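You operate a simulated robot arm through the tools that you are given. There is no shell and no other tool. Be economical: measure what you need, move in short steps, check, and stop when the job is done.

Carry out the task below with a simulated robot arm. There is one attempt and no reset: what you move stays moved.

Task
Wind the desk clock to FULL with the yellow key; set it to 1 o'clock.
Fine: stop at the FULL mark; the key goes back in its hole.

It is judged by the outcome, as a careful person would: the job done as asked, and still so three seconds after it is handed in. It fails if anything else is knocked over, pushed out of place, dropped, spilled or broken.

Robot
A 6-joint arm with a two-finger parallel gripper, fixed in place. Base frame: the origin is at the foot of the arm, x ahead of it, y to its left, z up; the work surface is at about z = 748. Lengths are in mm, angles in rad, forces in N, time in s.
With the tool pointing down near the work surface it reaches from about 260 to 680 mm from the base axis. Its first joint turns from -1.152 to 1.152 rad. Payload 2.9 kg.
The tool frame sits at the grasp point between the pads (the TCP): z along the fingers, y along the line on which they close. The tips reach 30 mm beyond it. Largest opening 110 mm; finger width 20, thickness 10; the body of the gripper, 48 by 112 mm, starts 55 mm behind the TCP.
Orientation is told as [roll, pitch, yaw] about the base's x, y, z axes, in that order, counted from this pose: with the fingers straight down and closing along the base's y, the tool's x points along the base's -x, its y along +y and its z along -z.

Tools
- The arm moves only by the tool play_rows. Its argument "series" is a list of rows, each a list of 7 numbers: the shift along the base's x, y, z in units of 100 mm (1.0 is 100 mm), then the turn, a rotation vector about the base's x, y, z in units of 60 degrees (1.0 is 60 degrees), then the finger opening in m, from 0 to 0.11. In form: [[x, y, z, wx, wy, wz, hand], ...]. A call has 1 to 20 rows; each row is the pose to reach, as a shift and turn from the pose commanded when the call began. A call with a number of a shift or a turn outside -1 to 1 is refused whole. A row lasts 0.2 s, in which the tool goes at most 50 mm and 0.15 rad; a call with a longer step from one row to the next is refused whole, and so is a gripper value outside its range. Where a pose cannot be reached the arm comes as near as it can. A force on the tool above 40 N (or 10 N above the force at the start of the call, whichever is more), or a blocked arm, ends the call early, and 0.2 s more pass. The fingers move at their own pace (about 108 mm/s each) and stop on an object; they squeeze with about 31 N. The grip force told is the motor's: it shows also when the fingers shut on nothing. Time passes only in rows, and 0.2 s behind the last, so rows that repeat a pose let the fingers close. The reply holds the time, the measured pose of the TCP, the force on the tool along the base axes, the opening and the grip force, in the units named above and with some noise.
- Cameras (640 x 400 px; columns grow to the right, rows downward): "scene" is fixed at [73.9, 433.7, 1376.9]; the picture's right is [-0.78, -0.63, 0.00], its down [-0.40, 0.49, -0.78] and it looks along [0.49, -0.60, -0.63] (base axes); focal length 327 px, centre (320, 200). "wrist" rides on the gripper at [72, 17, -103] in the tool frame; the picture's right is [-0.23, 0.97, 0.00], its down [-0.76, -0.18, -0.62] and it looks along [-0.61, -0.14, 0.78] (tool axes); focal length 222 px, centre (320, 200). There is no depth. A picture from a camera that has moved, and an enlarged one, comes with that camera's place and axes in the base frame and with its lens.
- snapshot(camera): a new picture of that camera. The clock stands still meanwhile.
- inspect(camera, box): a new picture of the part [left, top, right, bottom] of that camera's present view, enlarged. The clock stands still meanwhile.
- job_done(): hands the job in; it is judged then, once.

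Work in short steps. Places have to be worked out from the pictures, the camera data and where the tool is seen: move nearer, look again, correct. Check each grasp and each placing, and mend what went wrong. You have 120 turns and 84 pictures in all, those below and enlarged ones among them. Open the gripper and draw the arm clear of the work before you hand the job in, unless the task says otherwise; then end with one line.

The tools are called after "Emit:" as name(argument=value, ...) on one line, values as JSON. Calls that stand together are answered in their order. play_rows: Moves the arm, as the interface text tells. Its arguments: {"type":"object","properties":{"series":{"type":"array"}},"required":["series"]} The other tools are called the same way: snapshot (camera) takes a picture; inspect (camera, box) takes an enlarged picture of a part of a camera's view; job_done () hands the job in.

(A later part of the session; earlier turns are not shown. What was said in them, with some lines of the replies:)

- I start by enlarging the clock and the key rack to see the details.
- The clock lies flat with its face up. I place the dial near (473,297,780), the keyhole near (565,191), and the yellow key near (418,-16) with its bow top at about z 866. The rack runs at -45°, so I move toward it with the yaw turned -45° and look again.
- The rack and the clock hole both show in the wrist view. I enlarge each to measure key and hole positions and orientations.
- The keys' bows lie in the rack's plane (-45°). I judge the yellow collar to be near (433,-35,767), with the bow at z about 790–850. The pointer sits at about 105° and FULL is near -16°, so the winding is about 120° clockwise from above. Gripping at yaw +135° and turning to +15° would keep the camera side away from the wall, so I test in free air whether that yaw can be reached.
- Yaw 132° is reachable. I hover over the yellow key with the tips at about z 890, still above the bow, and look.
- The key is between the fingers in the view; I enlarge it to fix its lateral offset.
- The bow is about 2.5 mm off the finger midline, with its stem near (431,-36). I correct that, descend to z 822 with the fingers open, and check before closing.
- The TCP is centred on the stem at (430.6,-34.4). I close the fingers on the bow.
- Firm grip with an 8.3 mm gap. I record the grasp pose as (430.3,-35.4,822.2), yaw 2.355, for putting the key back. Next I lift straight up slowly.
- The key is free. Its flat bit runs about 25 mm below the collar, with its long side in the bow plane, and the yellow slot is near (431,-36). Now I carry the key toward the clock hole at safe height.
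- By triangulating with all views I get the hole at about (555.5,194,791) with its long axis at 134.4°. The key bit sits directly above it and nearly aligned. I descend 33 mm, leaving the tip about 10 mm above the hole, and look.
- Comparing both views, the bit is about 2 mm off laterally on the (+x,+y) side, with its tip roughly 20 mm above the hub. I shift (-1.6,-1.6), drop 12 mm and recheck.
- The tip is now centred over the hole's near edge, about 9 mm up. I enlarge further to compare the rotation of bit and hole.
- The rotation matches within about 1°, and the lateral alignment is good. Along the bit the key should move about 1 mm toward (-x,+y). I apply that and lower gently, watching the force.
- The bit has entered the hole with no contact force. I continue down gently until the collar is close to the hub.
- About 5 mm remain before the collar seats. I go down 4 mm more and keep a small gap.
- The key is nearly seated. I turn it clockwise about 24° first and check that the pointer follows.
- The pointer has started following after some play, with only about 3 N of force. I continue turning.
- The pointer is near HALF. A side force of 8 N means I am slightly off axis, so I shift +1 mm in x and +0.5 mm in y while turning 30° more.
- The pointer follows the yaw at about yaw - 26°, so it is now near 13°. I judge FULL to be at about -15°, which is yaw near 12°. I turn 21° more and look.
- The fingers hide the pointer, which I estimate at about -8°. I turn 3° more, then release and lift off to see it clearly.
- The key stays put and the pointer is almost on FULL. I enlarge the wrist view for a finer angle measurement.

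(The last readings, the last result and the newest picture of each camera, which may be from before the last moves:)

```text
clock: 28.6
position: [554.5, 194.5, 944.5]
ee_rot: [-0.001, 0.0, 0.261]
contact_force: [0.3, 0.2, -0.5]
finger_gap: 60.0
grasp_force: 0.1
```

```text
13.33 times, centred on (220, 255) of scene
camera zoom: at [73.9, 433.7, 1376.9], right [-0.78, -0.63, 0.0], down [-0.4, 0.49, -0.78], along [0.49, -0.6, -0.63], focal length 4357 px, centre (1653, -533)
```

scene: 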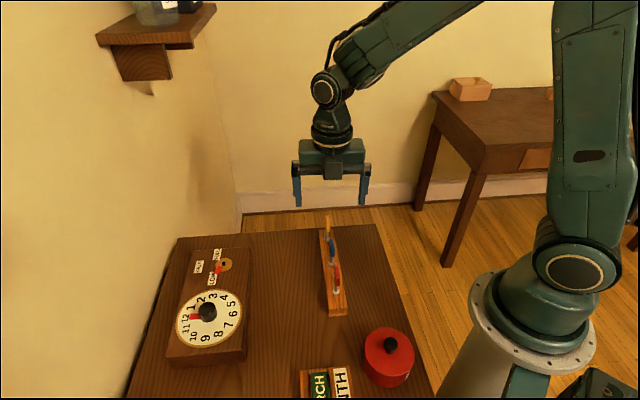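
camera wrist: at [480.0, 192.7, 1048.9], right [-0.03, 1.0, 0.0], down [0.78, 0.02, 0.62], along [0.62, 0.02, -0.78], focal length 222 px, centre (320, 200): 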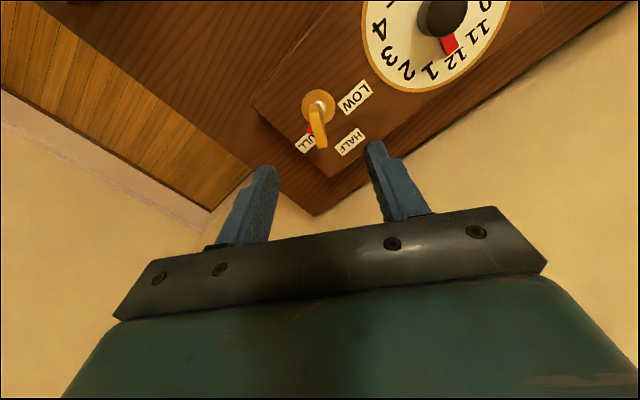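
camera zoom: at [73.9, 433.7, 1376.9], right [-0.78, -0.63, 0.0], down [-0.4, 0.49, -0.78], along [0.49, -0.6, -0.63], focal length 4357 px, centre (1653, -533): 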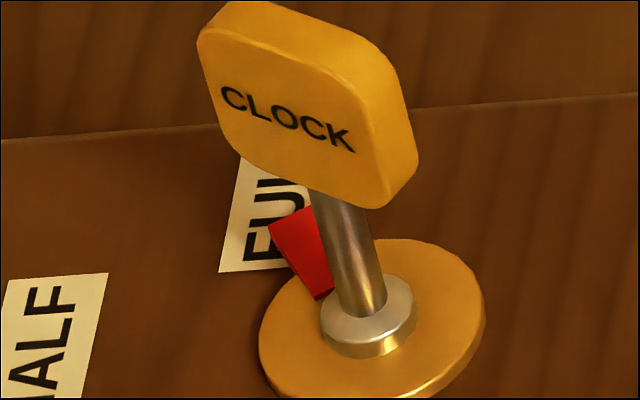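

The bow hides the pointer from here. I swing the yaw by +59°, with the tips above the bow, to view from the -y side.

Emit:
play_rows(series=[[0, 0, 0, 0, 0, 0.14, 0.06], [0, 0, 0, 0, 0, 0.28, 0.06], [0, 0, 0, 0, 0, 0.42, 0.06], [0, 0, 0, 0, 0, 0.56, 0.06], [0, 0, 0, 0, 0, 0.7, 0.06], [0, 0, 0, 0, 0, 0.84, 0.06], [0, 0, 0, 0, 0, 0.98, 0.06]])

Emit:
inspect(camera="wrist", box=[270, 60, 390, 170])

```text
clock: 30.2
position: [554.9, 194.6, 944.3]
ee_rot: [0.001, 0.002, 1.29]
contact_force: [-0.4, 0.6, 0.0]
finger_gap: 59.9
grasp_force: 0.1
```

```text
3.64 times, centred on (330, 115) of wrist
camera zoom: at [518.2, 130.0, 1048.8], right [-0.87, 0.49, 0.0], down [0.38, 0.68, 0.62], along [0.3, 0.54, -0.78], focal length 808 px, centre (284, 509)
```

zoom: 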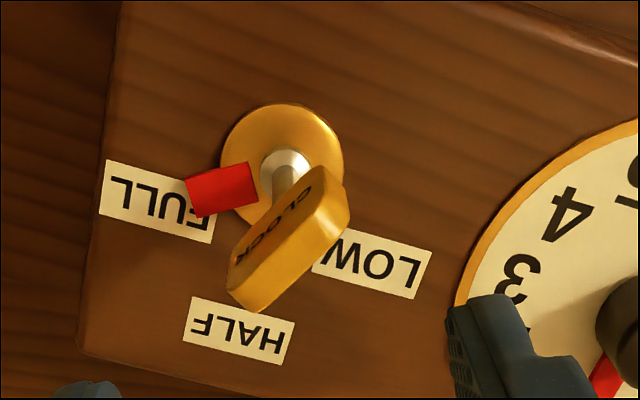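

The pointer now visibly points at FULL; I enlarge once more to measure it precisely.

Emit:
inspect(camera="wrist", box=[290, 80, 370, 145])

```text
6.15 times, centred on (330, 112) of wrist
camera zoom: at [518.2, 130.0, 1048.8], right [-0.87, 0.49, 0.0], down [0.38, 0.68, 0.62], along [0.3, 0.54, -0.78], focal length 1367 px, centre (258, 738)
```

zoom: 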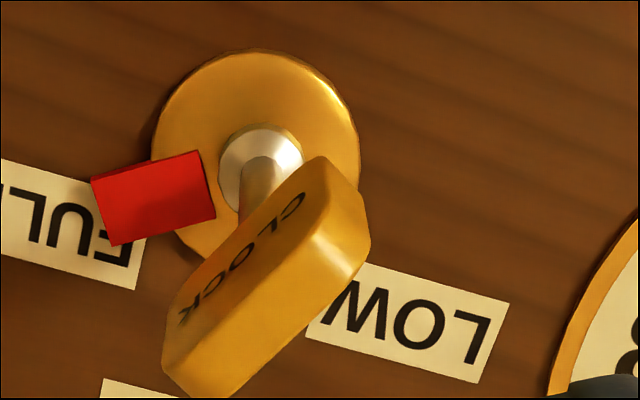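

The pointer measures -14.2°, and the FULL mark (HALF minus 60°) is about -14.5°, so it is on FULL. I return to yaw 15°, lower, and regrip the key to take it out.

Emit:
play_rows(series=[[0, 0, 0, 0, 0, -0.14, 0.06], [0, 0, 0, 0, 0, -0.28, 0.06], [0, 0, 0, 0, 0, -0.42, 0.06], [0, 0, 0, 0, 0, -0.56, 0.06], [0, 0, 0, 0, 0, -0.7, 0.06], [0, 0, 0, 0, 0, -0.84, 0.06], [0, 0, 0, 0, 0, -0.98, 0.06], [0, 0, -0.3, 0, 0, -0.98, 0.06], [0, 0, -0.6, 0, 0, -0.98, 0.06], [0, 0, -0.8, 0, 0, -0.98, 0.06], [0, 0, -0.95, 0, 0, -0.98, 0.06]])

Emit:
play_rows(series=[[0, 0, 0, 0, 0, 0, 0.03], [0, 0, 0, 0, 0, 0, 0.02], [0, 0, 0, 0, 0, 0, 0.012], [0, 0, 0, 0, 0, 0, 0.0], [0, 0, 0, 0, 0, 0, 0.0], [0, 0, 0, 0, 0, 0, 0.0]])

```text
clock: 32.6
position: [554.4, 194.3, 849.6]
ee_rot: [-0.001, 0.0, 0.26]
contact_force: [-0.8, -0.1, 0.0]
finger_gap: 60.0
grasp_force: 0.1
```

```text
clock: 34.0
position: [554.4, 194.6, 850.1]
ee_rot: [0.0, 0.0, 0.258]
contact_force: [1.1, -4.8, 0.8]
finger_gap: 7.9
grasp_force: 30.5
```

The key is regripped, with a small -y side load. I ease 0.8 mm toward -y and lift slowly straight up.

Emit:
play_rows(series=[[0, -0.008, 0, 0, 0, 0, 0], [0, -0.008, 0.03, 0, 0, 0, 0], [0, -0.008, 0.08, 0, 0, 0, 0], [0, -0.008, 0.14, 0, 0, 0, 0], [0, -0.008, 0.2, 0, 0, 0, 0], [0, -0.008, 0.28, 0, 0, 0, 0], [0, -0.008, 0.36, 0, 0, 0, 0], [0, -0.008, 0.5, 0, 0, 0, 0], [0, -0.008, 0.7, 0, 0, 0, 0], [0, -0.008, 0.9, 0, 0, 0, 0]])

Emit:
inspect(camera="scene", box=[175, 180, 275, 290])

Emit:
inspect(camera="wrist", box=[260, 60, 400, 190])

```text
clock: 36.2
position: [555.0, 195.1, 938.9]
ee_rot: [-0.001, 0.0, 0.261]
contact_force: [0.0, -0.5, -0.8]
finger_gap: 8.2
grasp_force: 30.9
```

```text
3.64 times, centred on (225, 235) of scene
camera zoom: at [73.9, 433.7, 1376.9], right [-0.78, -0.63, 0.0], down [-0.4, 0.49, -0.78], along [0.49, -0.6, -0.63], focal length 1188 px, centre (666, 73)
```

zoom: 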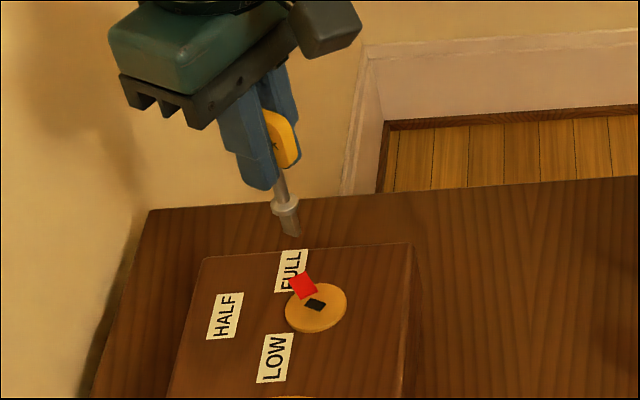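

```text
3.08 times, centred on (330, 125) of wrist
camera zoom: at [480.1, 193.0, 1043.7], right [-0.03, 1.0, 0.0], down [0.78, 0.02, 0.62], along [0.62, 0.02, -0.78], focal length 684 px, centre (289, 431)
```

zoom: 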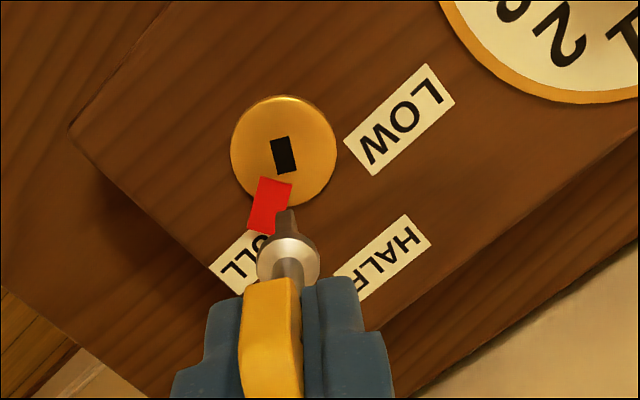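

The key is out, the pointer is on FULL and the clock is undisturbed. I carry the key back over its slot while turning +120° to the original yaw.

Emit:
play_rows(series=[[-0.06, -0.1, 0, 0, 0, 0.14, 0], [-0.12, -0.2, 0, 0, 0, 0.28, 0], [-0.18, -0.3, 0, 0, 0, 0.42, 0], [-0.24, -0.4, 0, 0, 0, 0.56, 0], [-0.3, -0.5, 0, 0, 0, 0.7, 0], [-0.36, -0.6, 0, 0, 0, 0.84, 0], [-0.42, -0.76, 0, 0, 0, 0.98, 0]])

Emit:
play_rows(series=[[-0.06, -0.1, 0, 0, 0, 0.14, 0], [-0.12, -0.2, 0, 0, 0, 0.28, 0], [-0.18, -0.3, 0, 0, 0, 0.42, 0], [-0.24, -0.4, 0, 0, 0, 0.56, 0], [-0.3, -0.5, 0, 0, 0, 0.7, 0], [-0.36, -0.6, 0, 0, 0, 0.84, 0], [-0.42, -0.76, 0, 0, 0, 0.98, 0]])

Emit:
play_rows(series=[[-0.1, -0.2, 0, 0, 0, 0.04, 0], [-0.2, -0.4, 0, 0, 0, 0.04, 0], [-0.3, -0.6, -0.05, 0, 0, 0.04, 0], [-0.405, -0.77, -0.18, 0, 0, 0.04, 0]])

Emit:
snapshot(camera="wrist")

Emit:
inspect(camera="wrist", box=[270, 60, 370, 160])

Emit:
inspect(camera="scene", box=[290, 180, 370, 260])

```text
clock: 37.8
position: [511.4, 117.6, 939.9]
ee_rot: [0.001, 0.0, 1.288]
contact_force: [1.0, 0.0, 0.4]
finger_gap: 8.2
grasp_force: 30.6
```

```text
clock: 39.4
position: [471.5, 41.6, 939.7]
ee_rot: [0.0, 0.001, 2.314]
contact_force: [0.3, 0.2, -0.4]
finger_gap: 8.2
grasp_force: 31.2
```

```text
clock: 40.4
position: [428.8, -35.2, 922.1]
ee_rot: [-0.001, 0.0, 2.355]
contact_force: [-1.1, 0.5, -0.1]
finger_gap: 8.0
grasp_force: 31.0
```

```text
35 pictures are left
camera wrist: at [469.2, -98.7, 1025.5], right [-0.85, -0.53, 0.0], down [-0.41, 0.66, 0.62], along [-0.33, 0.53, -0.78], focal length 222 px, centre (320, 200)
```

wrist: 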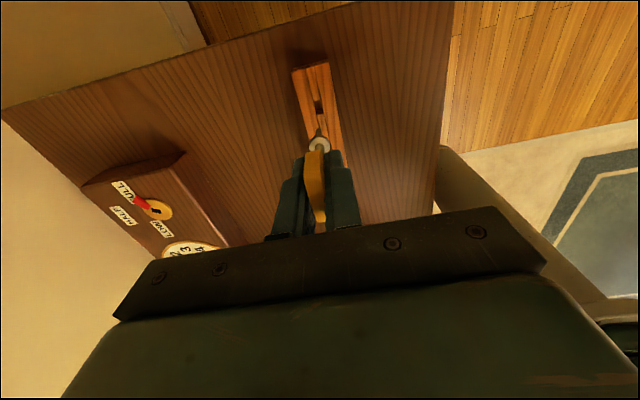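

```text
4.00 times, centred on (320, 110) of wrist
camera zoom: at [469.2, -98.7, 1025.5], right [-0.85, -0.53, 0.0], down [-0.41, 0.66, 0.62], along [-0.33, 0.53, -0.78], focal length 888 px, centre (320, 560)
```

zoom: 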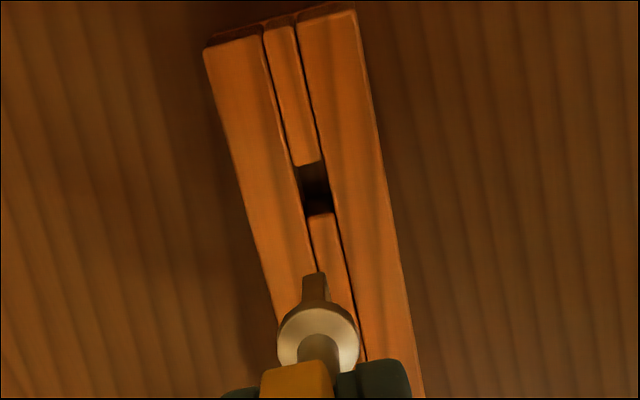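

```text
5.00 times, centred on (330, 220) of scene
camera zoom: at [73.9, 433.7, 1376.9], right [-0.78, -0.63, 0.0], down [-0.4, 0.49, -0.78], along [0.49, -0.6, -0.63], focal length 1634 px, centre (270, 100)
```

zoom: 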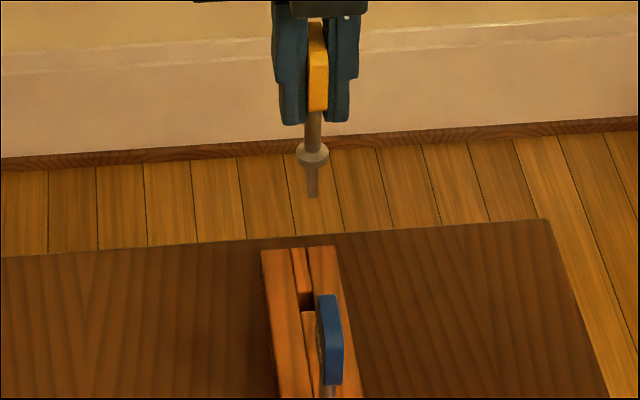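

Relative to the slot, the key sits as it did just after I pulled it out, within about 0.5 mm. I descend 60 mm and verify just above the slot.

Emit:
play_rows(series=[[0, 0, -0.15, 0, 0, 0, 0], [0, 0, -0.3, 0, 0, 0, 0], [0, 0, -0.45, 0, 0, 0, 0], [0, 0, -0.55, 0, 0, 0, 0], [0, 0, -0.6, 0, 0, 0, 0]])

Emit:
inspect(camera="wrist", box=[300, 105, 348, 145])

Emit:
inspect(camera="scene", box=[310, 220, 350, 260])

```text
clock: 41.6
position: [429.5, -35.2, 861.7]
ee_rot: [0.0, -0.001, 2.355]
contact_force: [0.0, 0.1, -1.0]
finger_gap: 8.0
grasp_force: 31.0
```

```text
10.00 times, centred on (324, 125) of wrist
camera zoom: at [469.3, -98.6, 965.1], right [-0.85, -0.53, 0.0], down [-0.41, 0.67, 0.62], along [-0.33, 0.53, -0.78], focal length 2221 px, centre (280, 950)
```

zoom: 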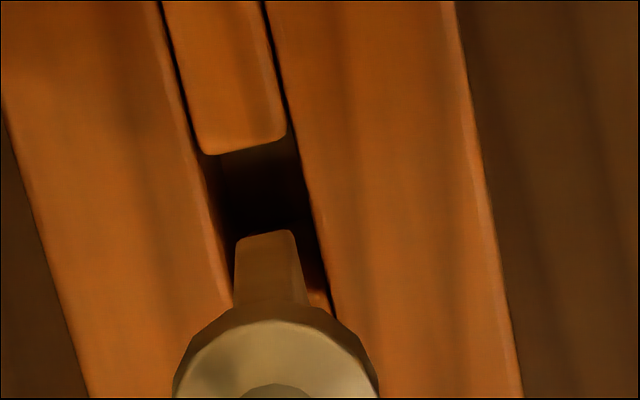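

```text
10.00 times, centred on (330, 240) of scene
camera zoom: at [73.9, 433.7, 1376.9], right [-0.78, -0.63, 0.0], down [-0.4, 0.49, -0.78], along [0.49, -0.6, -0.63], focal length 3268 px, centre (220, -200)
```

zoom: 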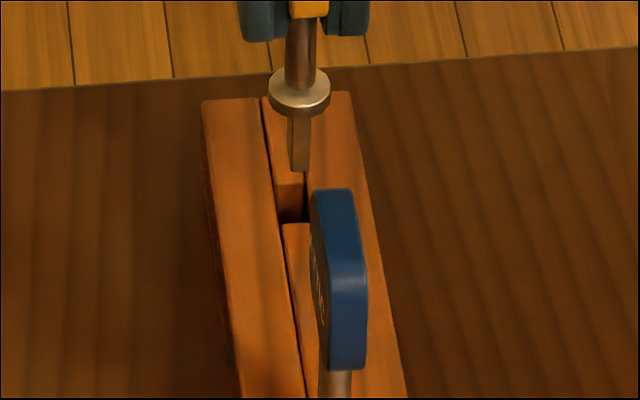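

The bit needs about 1 mm toward (+x,+y) to be centred in the slot. I apply that and insert gently.

Emit:
play_rows(series=[[0.007, 0.007, -0.04, 0, 0, 0, 0], [0.007, 0.007, -0.08, 0, 0, 0, 0], [0.007, 0.007, -0.11, 0, 0, 0, 0], [0.007, 0.007, -0.14, 0, 0, 0, 0], [0.007, 0.007, -0.17, 0, 0, 0, 0], [0.007, 0.007, -0.2, 0, 0, 0, 0]])

Emit:
inspect(camera="wrist", box=[300, 105, 348, 145])

Emit:
inspect(camera="scene", box=[310, 220, 350, 260])

```text
clock: 43.0
position: [430.2, -34.6, 840.8]
ee_rot: [0.0, 0.001, 2.355]
contact_force: [0.2, 0.2, -0.5]
finger_gap: 8.0
grasp_force: 31.1
```

```text
10.00 times, centred on (324, 125) of wrist
camera zoom: at [469.9, -97.7, 945.5], right [-0.85, -0.53, 0.0], down [-0.41, 0.67, 0.62], along [-0.33, 0.53, -0.78], focal length 2221 px, centre (280, 950)
```

zoom: 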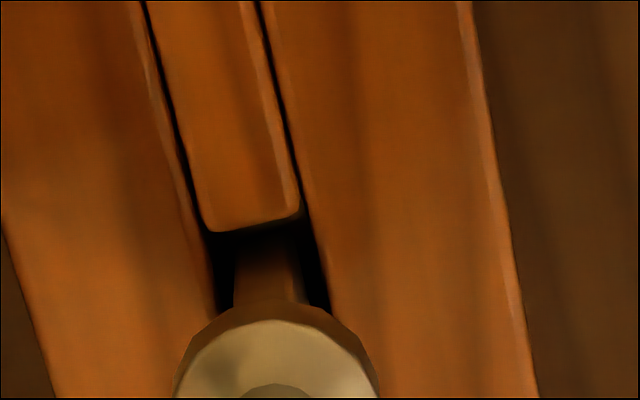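

```text
10.00 times, centred on (330, 240) of scene
camera zoom: at [73.9, 433.7, 1376.9], right [-0.78, -0.63, 0.0], down [-0.4, 0.49, -0.78], along [0.49, -0.6, -0.63], focal length 3268 px, centre (220, -200)
```

zoom: 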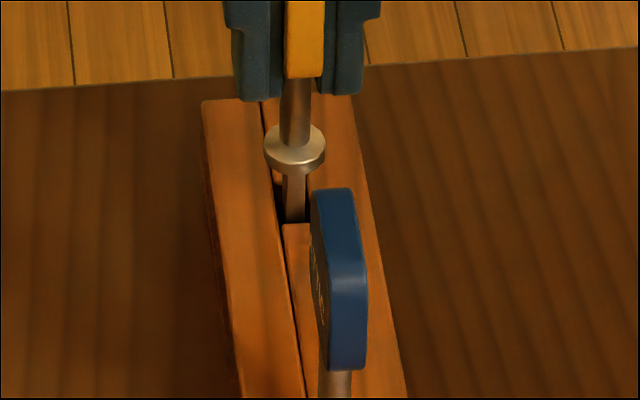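

The bit is centred in the slot with no force. I lower the remaining ~17 mm until the collar is just at the rack.

Emit:
play_rows(series=[[0, 0, -0.04, 0, 0, 0, 0], [0, 0, -0.08, 0, 0, 0, 0], [0, 0, -0.11, 0, 0, 0, 0], [0, 0, -0.14, 0, 0, 0, 0], [0, 0, -0.16, 0, 0, 0, 0], [0, 0, -0.17, 0, 0, 0, 0]])

Emit:
inspect(camera="scene", box=[310, 220, 350, 260])

```text
clock: 44.4
position: [430.6, -34.1, 825.1]
ee_rot: [-0.001, 0.001, 2.354]
contact_force: [-5.4, 0.6, 22.7]
finger_gap: 8.3
grasp_force: 31.0
```

```text
10.00 times, centred on (330, 240) of scene
camera zoom: at [73.5, 433.8, 1376.9], right [-0.78, -0.63, 0.0], down [-0.4, 0.49, -0.78], along [0.49, -0.6, -0.63], focal length 3268 px, centre (220, -200)
```

zoom: 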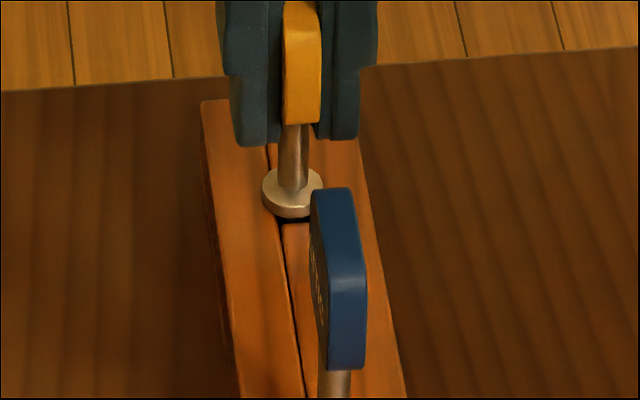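

22.7 N upward shows the collar seated, and its image position matches the original. I ease up 1 mm, open, and rise clear.

Emit:
play_rows(series=[[0, 0, 0.012, 0, 0, 0, 0], [0, 0, 0.012, 0, 0, 0, 0.012], [0, 0, 0.012, 0, 0, 0, 0.02], [0, 0, 0.012, 0, 0, 0, 0.05], [0, 0, 0.012, 0, 0, 0, 0.05], [0, 0, 0.2, 0, 0, 0, 0.05], [0, 0, 0.45, 0, 0, 0, 0.05], [0, 0, 0.7, 0, 0, 0, 0.05], [0, 0, 1.0, 0, 0, 0, 0.05]])

Emit:
snapshot(camera="scene")

Emit:
inspect(camera="scene", box=[290, 205, 380, 325])

```text
clock: 46.4
position: [429.7, -33.9, 924.5]
ee_rot: [-0.001, -0.002, 2.354]
contact_force: [0.2, -0.4, -0.2]
finger_gap: 49.9
grasp_force: 0.0
```

```text
27 pictures are left
```

scene: 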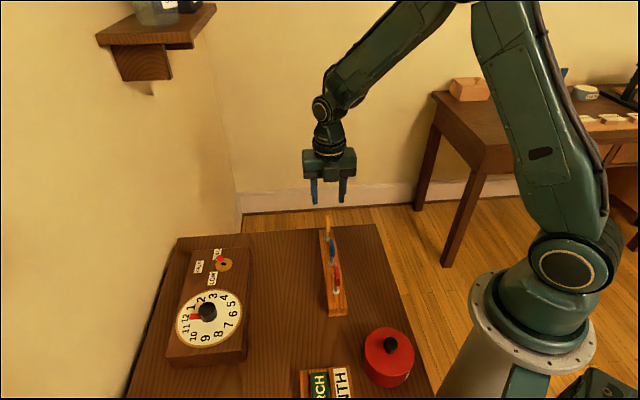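

```text
3.33 times, centred on (335, 265) of scene
camera zoom: at [73.9, 433.7, 1376.9], right [-0.78, -0.63, 0.0], down [-0.4, 0.49, -0.78], along [0.49, -0.6, -0.63], focal length 1089 px, centre (270, -17)
```

zoom: 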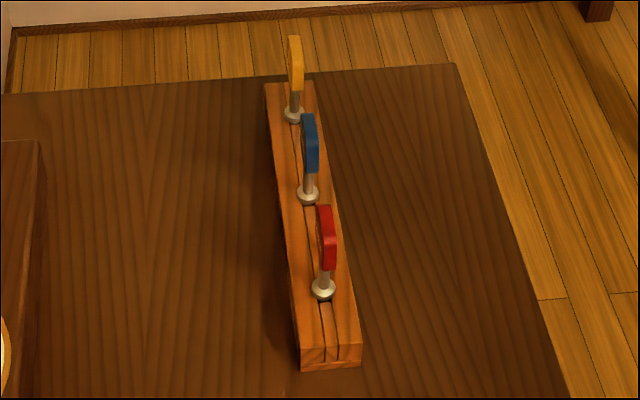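

The yellow key is back exactly as it was. Next is the dial: I travel toward the knob near (473,297), turning to yaw about 76°.

Emit:
play_rows(series=[[0.02, 0.14, 0.06, 0, 0, -0.14, 0.08], [0.04, 0.28, 0.12, 0, 0, -0.28, 0.08], [0.06, 0.42, 0.18, 0, 0, -0.42, 0.08], [0.08, 0.56, 0.24, 0, 0, -0.56, 0.08], [0.1, 0.7, 0.3, 0, 0, -0.7, 0.08], [0.12, 0.84, 0.35, 0, 0, -0.84, 0.08], [0.14, 1.0, 0.35, 0, 0, -0.98, 0.08]])

Emit:
play_rows(series=[[0.05, 0.3, 0, 0, 0, 0, 0.08], [0.1, 0.6, 0, 0, 0, 0, 0.08], [0.14, 1.0, 0, 0, 0, 0, 0.08]])

Emit:
play_rows(series=[[0.05, 0.3, 0, 0, 0, 0, 0.08], [0.1, 0.6, 0, 0, 0, 0, 0.08], [0.14, 0.9, 0, 0, 0, 0, 0.08]])

Emit:
snapshot(camera="wrist")

Emit:
inspect(camera="wrist", box=[230, 0, 410, 150])

```text
clock: 48.0
position: [446.0, 66.9, 959.3]
ee_rot: [-0.001, -0.001, 1.326]
contact_force: [-0.9, -0.4, 0.4]
finger_gap: 79.9
grasp_force: 0.0
```

```text
clock: 48.8
position: [457.6, 166.1, 960.2]
ee_rot: [-0.001, 0.002, 1.327]
contact_force: [-0.4, -0.2, 0.5]
finger_gap: 79.8
grasp_force: 0.0
```

```text
clock: 49.6
position: [473.7, 256.7, 958.7]
ee_rot: [0.0, -0.001, 1.329]
contact_force: [-0.4, -0.1, -0.3]
finger_gap: 80.0
grasp_force: 0.1
```

```text
25 pictures are left
camera wrist: at [439.0, 189.5, 1062.8], right [-0.89, 0.46, 0.0], down [0.36, 0.7, 0.62], along [0.28, 0.55, -0.78], focal length 222 px, centre (320, 200)
```

wrist: 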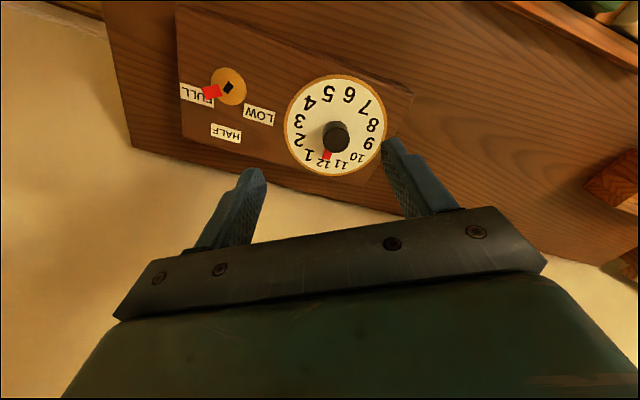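

```text
2.67 times, centred on (320, 75) of wrist
camera zoom: at [439.0, 189.5, 1062.8], right [-0.89, 0.46, 0.0], down [0.36, 0.7, 0.62], along [0.28, 0.55, -0.78], focal length 592 px, centre (320, 533)
```

zoom: 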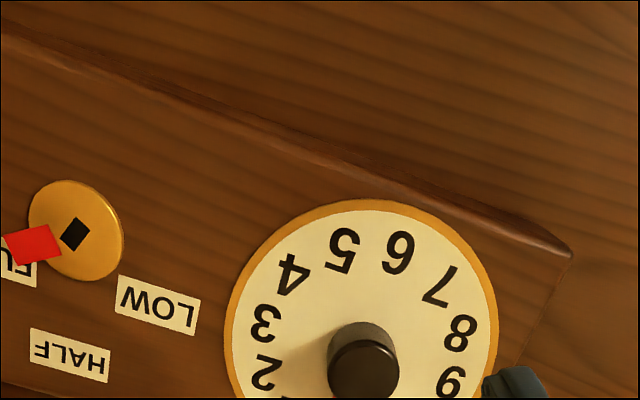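

I have a clear view of both, so I enlarge the winding pointer and the dial separately.

Emit:
inspect(camera="wrist", box=[170, 55, 290, 150])

Emit:
inspect(camera="wrist", box=[275, 70, 395, 180])

```text
4.21 times, centred on (230, 102) of wrist
camera zoom: at [439.0, 189.5, 1062.8], right [-0.89, 0.46, 0.0], down [0.36, 0.7, 0.62], along [0.28, 0.55, -0.78], focal length 935 px, centre (699, 610)
```

zoom: 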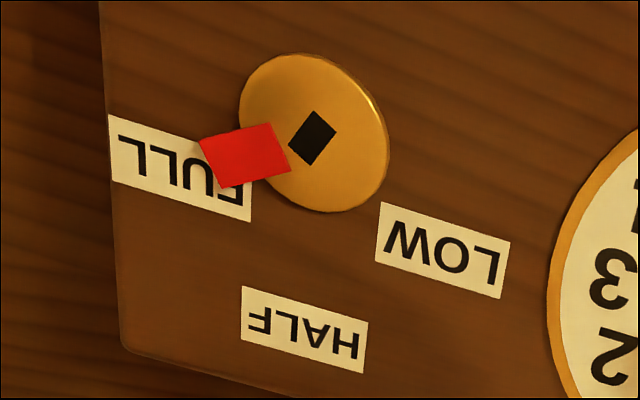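

```text
3.64 times, centred on (335, 125) of wrist
camera zoom: at [439.0, 189.5, 1062.8], right [-0.89, 0.46, 0.0], down [0.36, 0.7, 0.62], along [0.28, 0.55, -0.78], focal length 808 px, centre (266, 473)
```

zoom: 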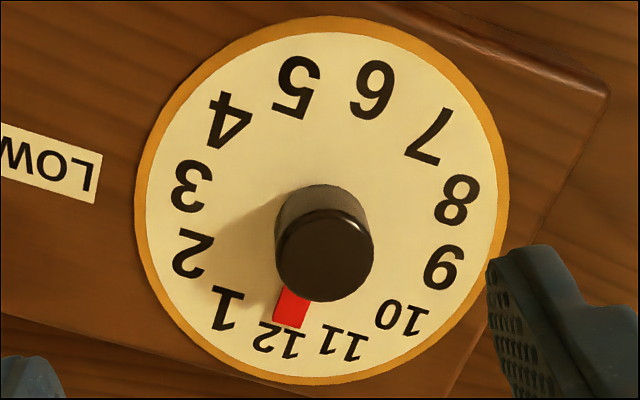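

The winding pointer reads -15°, which is on FULL. The dial hand is at about 48°, i.e. 12, and 1 is at about 15–18°. The knob axis is about (470,292), diameter 31 mm and top near z 815. I hover with the tips at z 850 and check centring.

Emit:
play_rows(series=[[-0.035, 0.2, -0.2, 0, 0, 0, 0.08], [-0.035, 0.355, -0.5, 0, 0, 0, 0.08], [-0.035, 0.355, -0.79, 0, 0, 0, 0.08]])

Emit:
snapshot(camera="wrist")

Emit:
inspect(camera="scene", box=[150, 210, 270, 370])

```text
clock: 50.4
position: [469.1, 291.5, 879.7]
ee_rot: [0.002, 0.0, 1.326]
contact_force: [-0.2, 0.1, 1.1]
finger_gap: 80.2
grasp_force: 0.0
```

```text
21 pictures are left
camera wrist: at [435.9, 225.5, 984.2], right [-0.89, 0.45, 0.0], down [0.36, 0.7, 0.62], along [0.28, 0.55, -0.78], focal length 222 px, centre (320, 200)
```

wrist: 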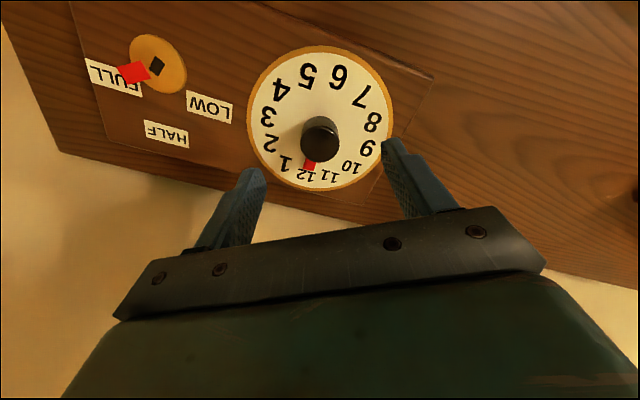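

```text
2.50 times, centred on (210, 290) of scene
camera zoom: at [73.9, 433.7, 1376.9], right [-0.78, -0.63, 0.0], down [-0.4, 0.49, -0.78], along [0.49, -0.6, -0.63], focal length 817 px, centre (595, -25)
```

zoom: 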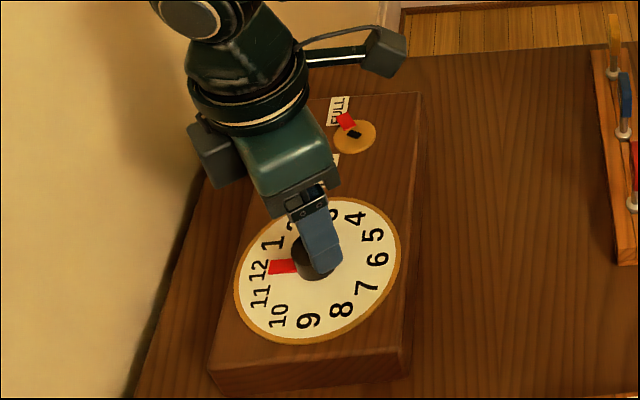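

The knob column matches the TCP column. I enlarge to check the centring in the other direction.

Emit:
inspect(camera="wrist", box=[280, 95, 360, 175])

```text
5.00 times, centred on (320, 135) of wrist
camera zoom: at [435.9, 225.5, 984.2], right [-0.89, 0.45, 0.0], down [0.36, 0.7, 0.62], along [0.28, 0.55, -0.78], focal length 1111 px, centre (320, 525)
```

zoom: 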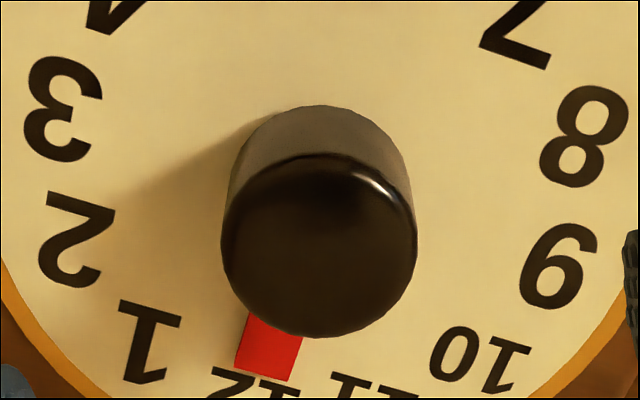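

The knob is centred within about 2 mm, with its top near z 818. I descend so the tips are at about z 800 and close on the knob.

Emit:
play_rows(series=[[0, 0, -0.2, 0, 0, 0, 0.08], [0, 0, -0.35, 0, 0, 0, 0.08], [0, 0, -0.42, 0, 0, 0, 0.08], [0, 0, -0.49, 0, 0, 0, 0.08]])

Emit:
inspect(camera="wrist", box=[220, 60, 420, 220])

```text
clock: 51.4
position: [468.3, 291.9, 832.5]
ee_rot: [0.0, 0.0, 1.329]
contact_force: [0.1, -0.1, 0.1]
finger_gap: 80.3
grasp_force: 0.2
```

```text
2.50 times, centred on (320, 140) of wrist
camera zoom: at [435.6, 225.2, 935.3], right [-0.89, 0.45, 0.0], down [0.36, 0.7, 0.62], along [0.28, 0.55, -0.78], focal length 555 px, centre (320, 350)
```

zoom: 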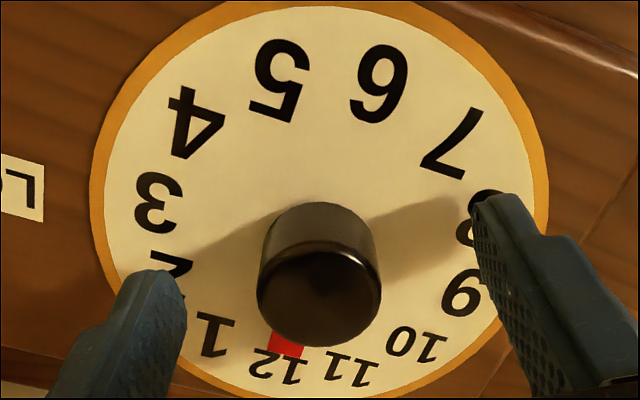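

The fingers straddle the knob symmetrically, so I close.

Emit:
play_rows(series=[[0, 0, 0, 0, 0, 0, 0.05], [0, 0, 0, 0, 0, 0, 0.04], [0, 0, 0, 0, 0, 0, 0.034], [0, 0, 0, 0, 0, 0, 0.028], [0, 0, 0, 0, 0, 0, 0.02], [0, 0, 0, 0, 0, 0, 0.02]])

Emit:
inspect(camera="wrist", box=[220, 60, 420, 220])

```text
clock: 52.8
position: [469.3, 291.1, 832.1]
ee_rot: [-0.001, -0.001, 1.325]
contact_force: [8.7, -0.8, -3.6]
finger_gap: 31.4
grasp_force: 45.1
```

```text
2.50 times, centred on (320, 140) of wrist
camera zoom: at [436.2, 225.1, 935.6], right [-0.89, 0.46, 0.0], down [0.36, 0.7, 0.62], along [0.28, 0.56, -0.78], focal length 555 px, centre (320, 350)
```

zoom: 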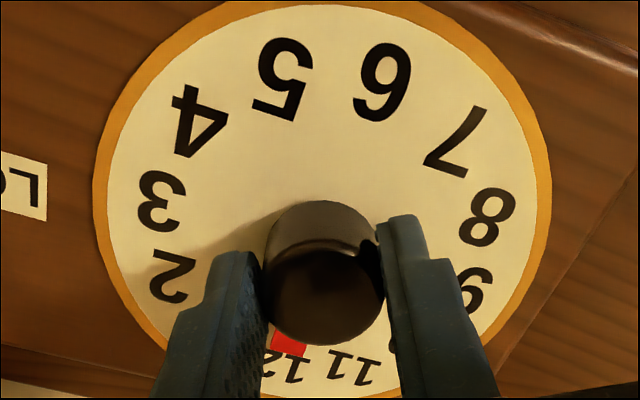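

I am gripping the knob (31.4 mm). I ease +1 mm in x to relieve the side load and turn 30° clockwise, then check.

Emit:
play_rows(series=[[0.01, 0, 0, 0, 0, 0, 0.02], [0.01, 0, 0, 0, 0, -0.1, 0.02], [0.01, 0, 0, 0, 0, -0.2, 0.02], [0.01, 0, 0, 0, 0, -0.3, 0.02], [0.01, 0, 0, 0, 0, -0.4, 0.02], [0.01, 0, 0, 0, 0, -0.5, 0.02], [0.01, 0, 0, 0, 0, -0.5, 0.02]])

Emit:
inspect(camera="wrist", box=[220, 60, 420, 220])

Emit:
inspect(camera="scene", box=[160, 250, 260, 360])

```text
clock: 54.4
position: [469.6, 291.8, 831.6]
ee_rot: [0.003, 0.002, 0.804]
contact_force: [-10.5, 4.4, 6.4]
finger_gap: 31.4
grasp_force: 44.5
```

```text
2.50 times, centred on (320, 140) of wrist
camera zoom: at [406.9, 251.4, 935.7], right [-0.54, 0.84, 0.0], down [0.66, 0.43, 0.62], along [0.52, 0.34, -0.78], focal length 555 px, centre (320, 350)
```

zoom: 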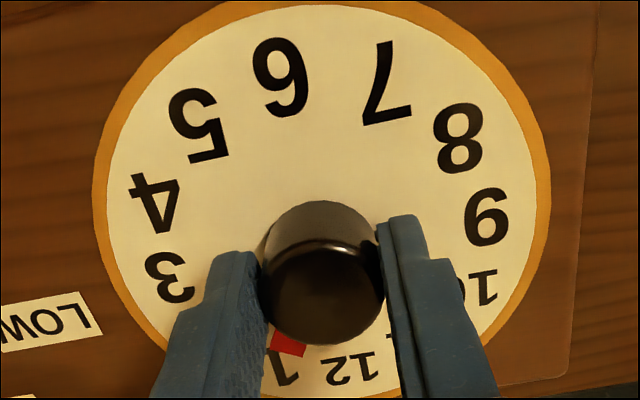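

```text
3.64 times, centred on (210, 305) of scene
camera zoom: at [73.6, 433.8, 1376.9], right [-0.78, -0.63, 0.0], down [-0.4, 0.49, -0.78], along [0.49, -0.6, -0.63], focal length 1188 px, centre (720, -182)
```

zoom: 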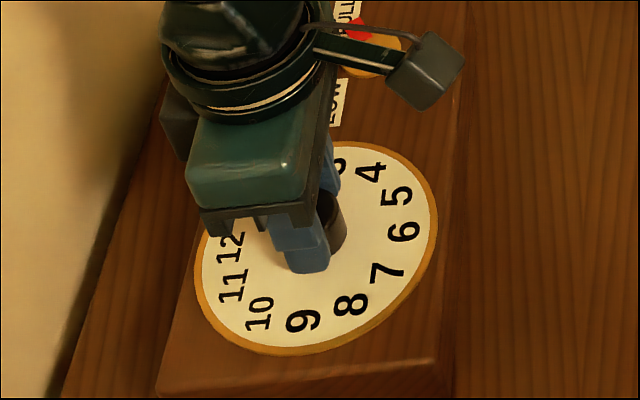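

The hand relates to 1 as it did to 12. I release and lift to check with a clear view.

Emit:
play_rows(series=[[0, 0, 0, 0, 0, 0, 0.04], [0, 0, 0, 0, 0, 0, 0.07], [0, 0, 0, 0, 0, 0, 0.08], [0, 0, 0.2, 0, 0, 0, 0.08], [0, 0, 0.5, 0, 0, 0, 0.08], [0, 0, 0.8, 0, 0, 0, 0.08]])

Emit:
inspect(camera="wrist", box=[240, 30, 400, 200])

Emit:
inspect(camera="scene", box=[160, 250, 260, 360])

```text
clock: 55.8
position: [470.4, 292.1, 912.1]
ee_rot: [0.0, 0.0, 0.803]
contact_force: [0.2, 0.1, 0.3]
finger_gap: 80.3
grasp_force: 0.1
```

```text
2.35 times, centred on (320, 115) of wrist
camera zoom: at [408.3, 251.5, 1016.2], right [-0.54, 0.84, 0.0], down [0.66, 0.43, 0.62], along [0.52, 0.34, -0.78], focal length 523 px, centre (320, 400)
```

zoom: 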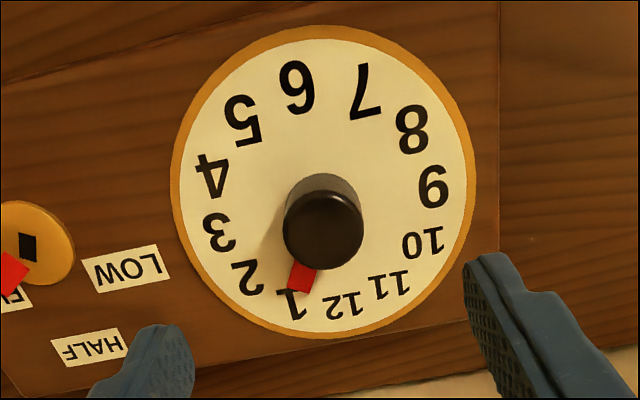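

```text
3.64 times, centred on (210, 305) of scene
camera zoom: at [73.9, 433.7, 1376.9], right [-0.78, -0.63, 0.0], down [-0.4, 0.49, -0.78], along [0.49, -0.6, -0.63], focal length 1188 px, centre (720, -182)
```

zoom: 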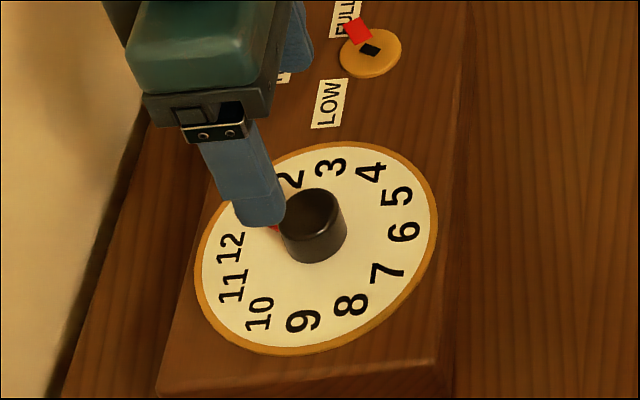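

The hand points to about 1. I enlarge to measure it against the numeral's direction.

Emit:
inspect(camera="wrist", box=[285, 100, 345, 170])

```text
5.71 times, centred on (315, 135) of wrist
camera zoom: at [408.3, 251.5, 1016.2], right [-0.54, 0.84, 0.0], down [0.66, 0.43, 0.62], along [0.52, 0.34, -0.78], focal length 1269 px, centre (349, 571)
```

zoom: 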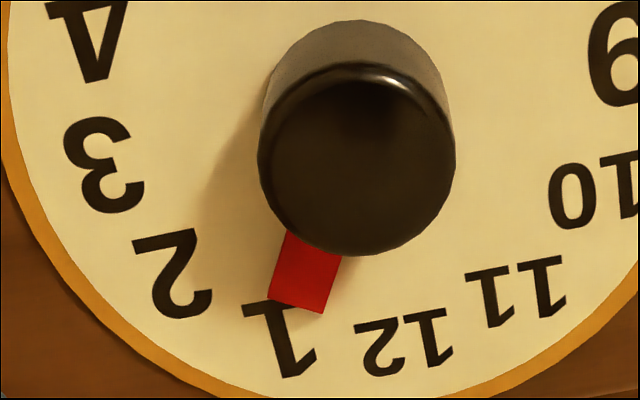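

By its edges the hand is at 14.8°, and the numeral's direction is about 15°, so it is on 1 o'clock. I raise the arm clear and take a last look.

Emit:
play_rows(series=[[0, 0, 0.3, 0, 0, 0, 0.08], [0, 0, 0.6, 0, 0, 0, 0.08], [-0.2, -0.1, 0.9, 0, 0, 0, 0.1], [-0.5, -0.35, 1.0, 0, 0, 0, 0.11], [-0.8, -0.7, 1.0, 0, 0, 0, 0.11], [-1.0, -1.0, 1.0, 0, 0, 0, 0.11]])

Emit:
play_rows(series=[[0, -0.3, 0.3, 0, 0, 0, 0.11], [0, -0.6, 0.6, 0, 0, 0, 0.11], [0, -0.9, 0.8, 0, 0, 0, 0.11], [0, -1.0, 0.8, 0, 0, 0, 0.11], [0, -1.0, 0.8, 0, 0, 0, 0.11]])

Emit:
snapshot(camera="scene")

Emit:
inspect(camera="scene", box=[150, 230, 270, 380])

```text
clock: 57.2
position: [368.9, 191.4, 1011.0]
ee_rot: [-0.001, 0.001, 0.805]
contact_force: [1.0, 0.1, -0.4]
finger_gap: 110.1
grasp_force: 0.1
```

```text
clock: 58.4
position: [369.6, 90.4, 1091.4]
ee_rot: [0.0, 0.001, 0.805]
contact_force: [-0.7, 0.3, -0.1]
finger_gap: 109.9
grasp_force: 0.0
```

```text
11 pictures are left
```

scene: 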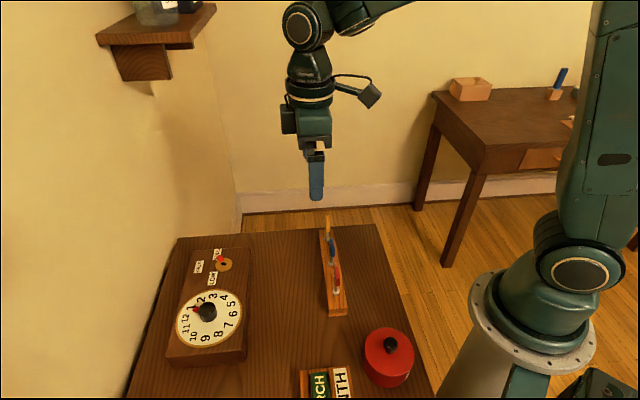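

```text
2.67 times, centred on (210, 305) of scene
camera zoom: at [73.9, 433.7, 1376.9], right [-0.78, -0.63, 0.0], down [-0.4, 0.49, -0.78], along [0.49, -0.6, -0.63], focal length 872 px, centre (613, -80)
```

zoom: 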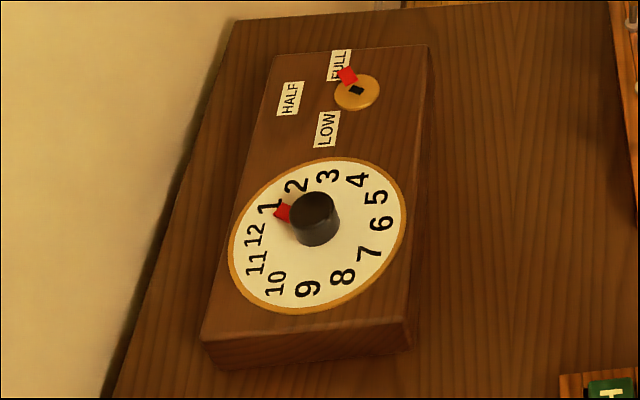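

The pointer is on FULL, the hand is on 1, the key is back in its slot, the clock has not shifted, and the arm is clear with the gripper open. I hand the job in.

Emit:
job_done()

```text
The job is handed in.
```

The clock is wound to FULL and set to 1 o'clock, the yellow key is back in its hole in the rack, and nothing else was moved.
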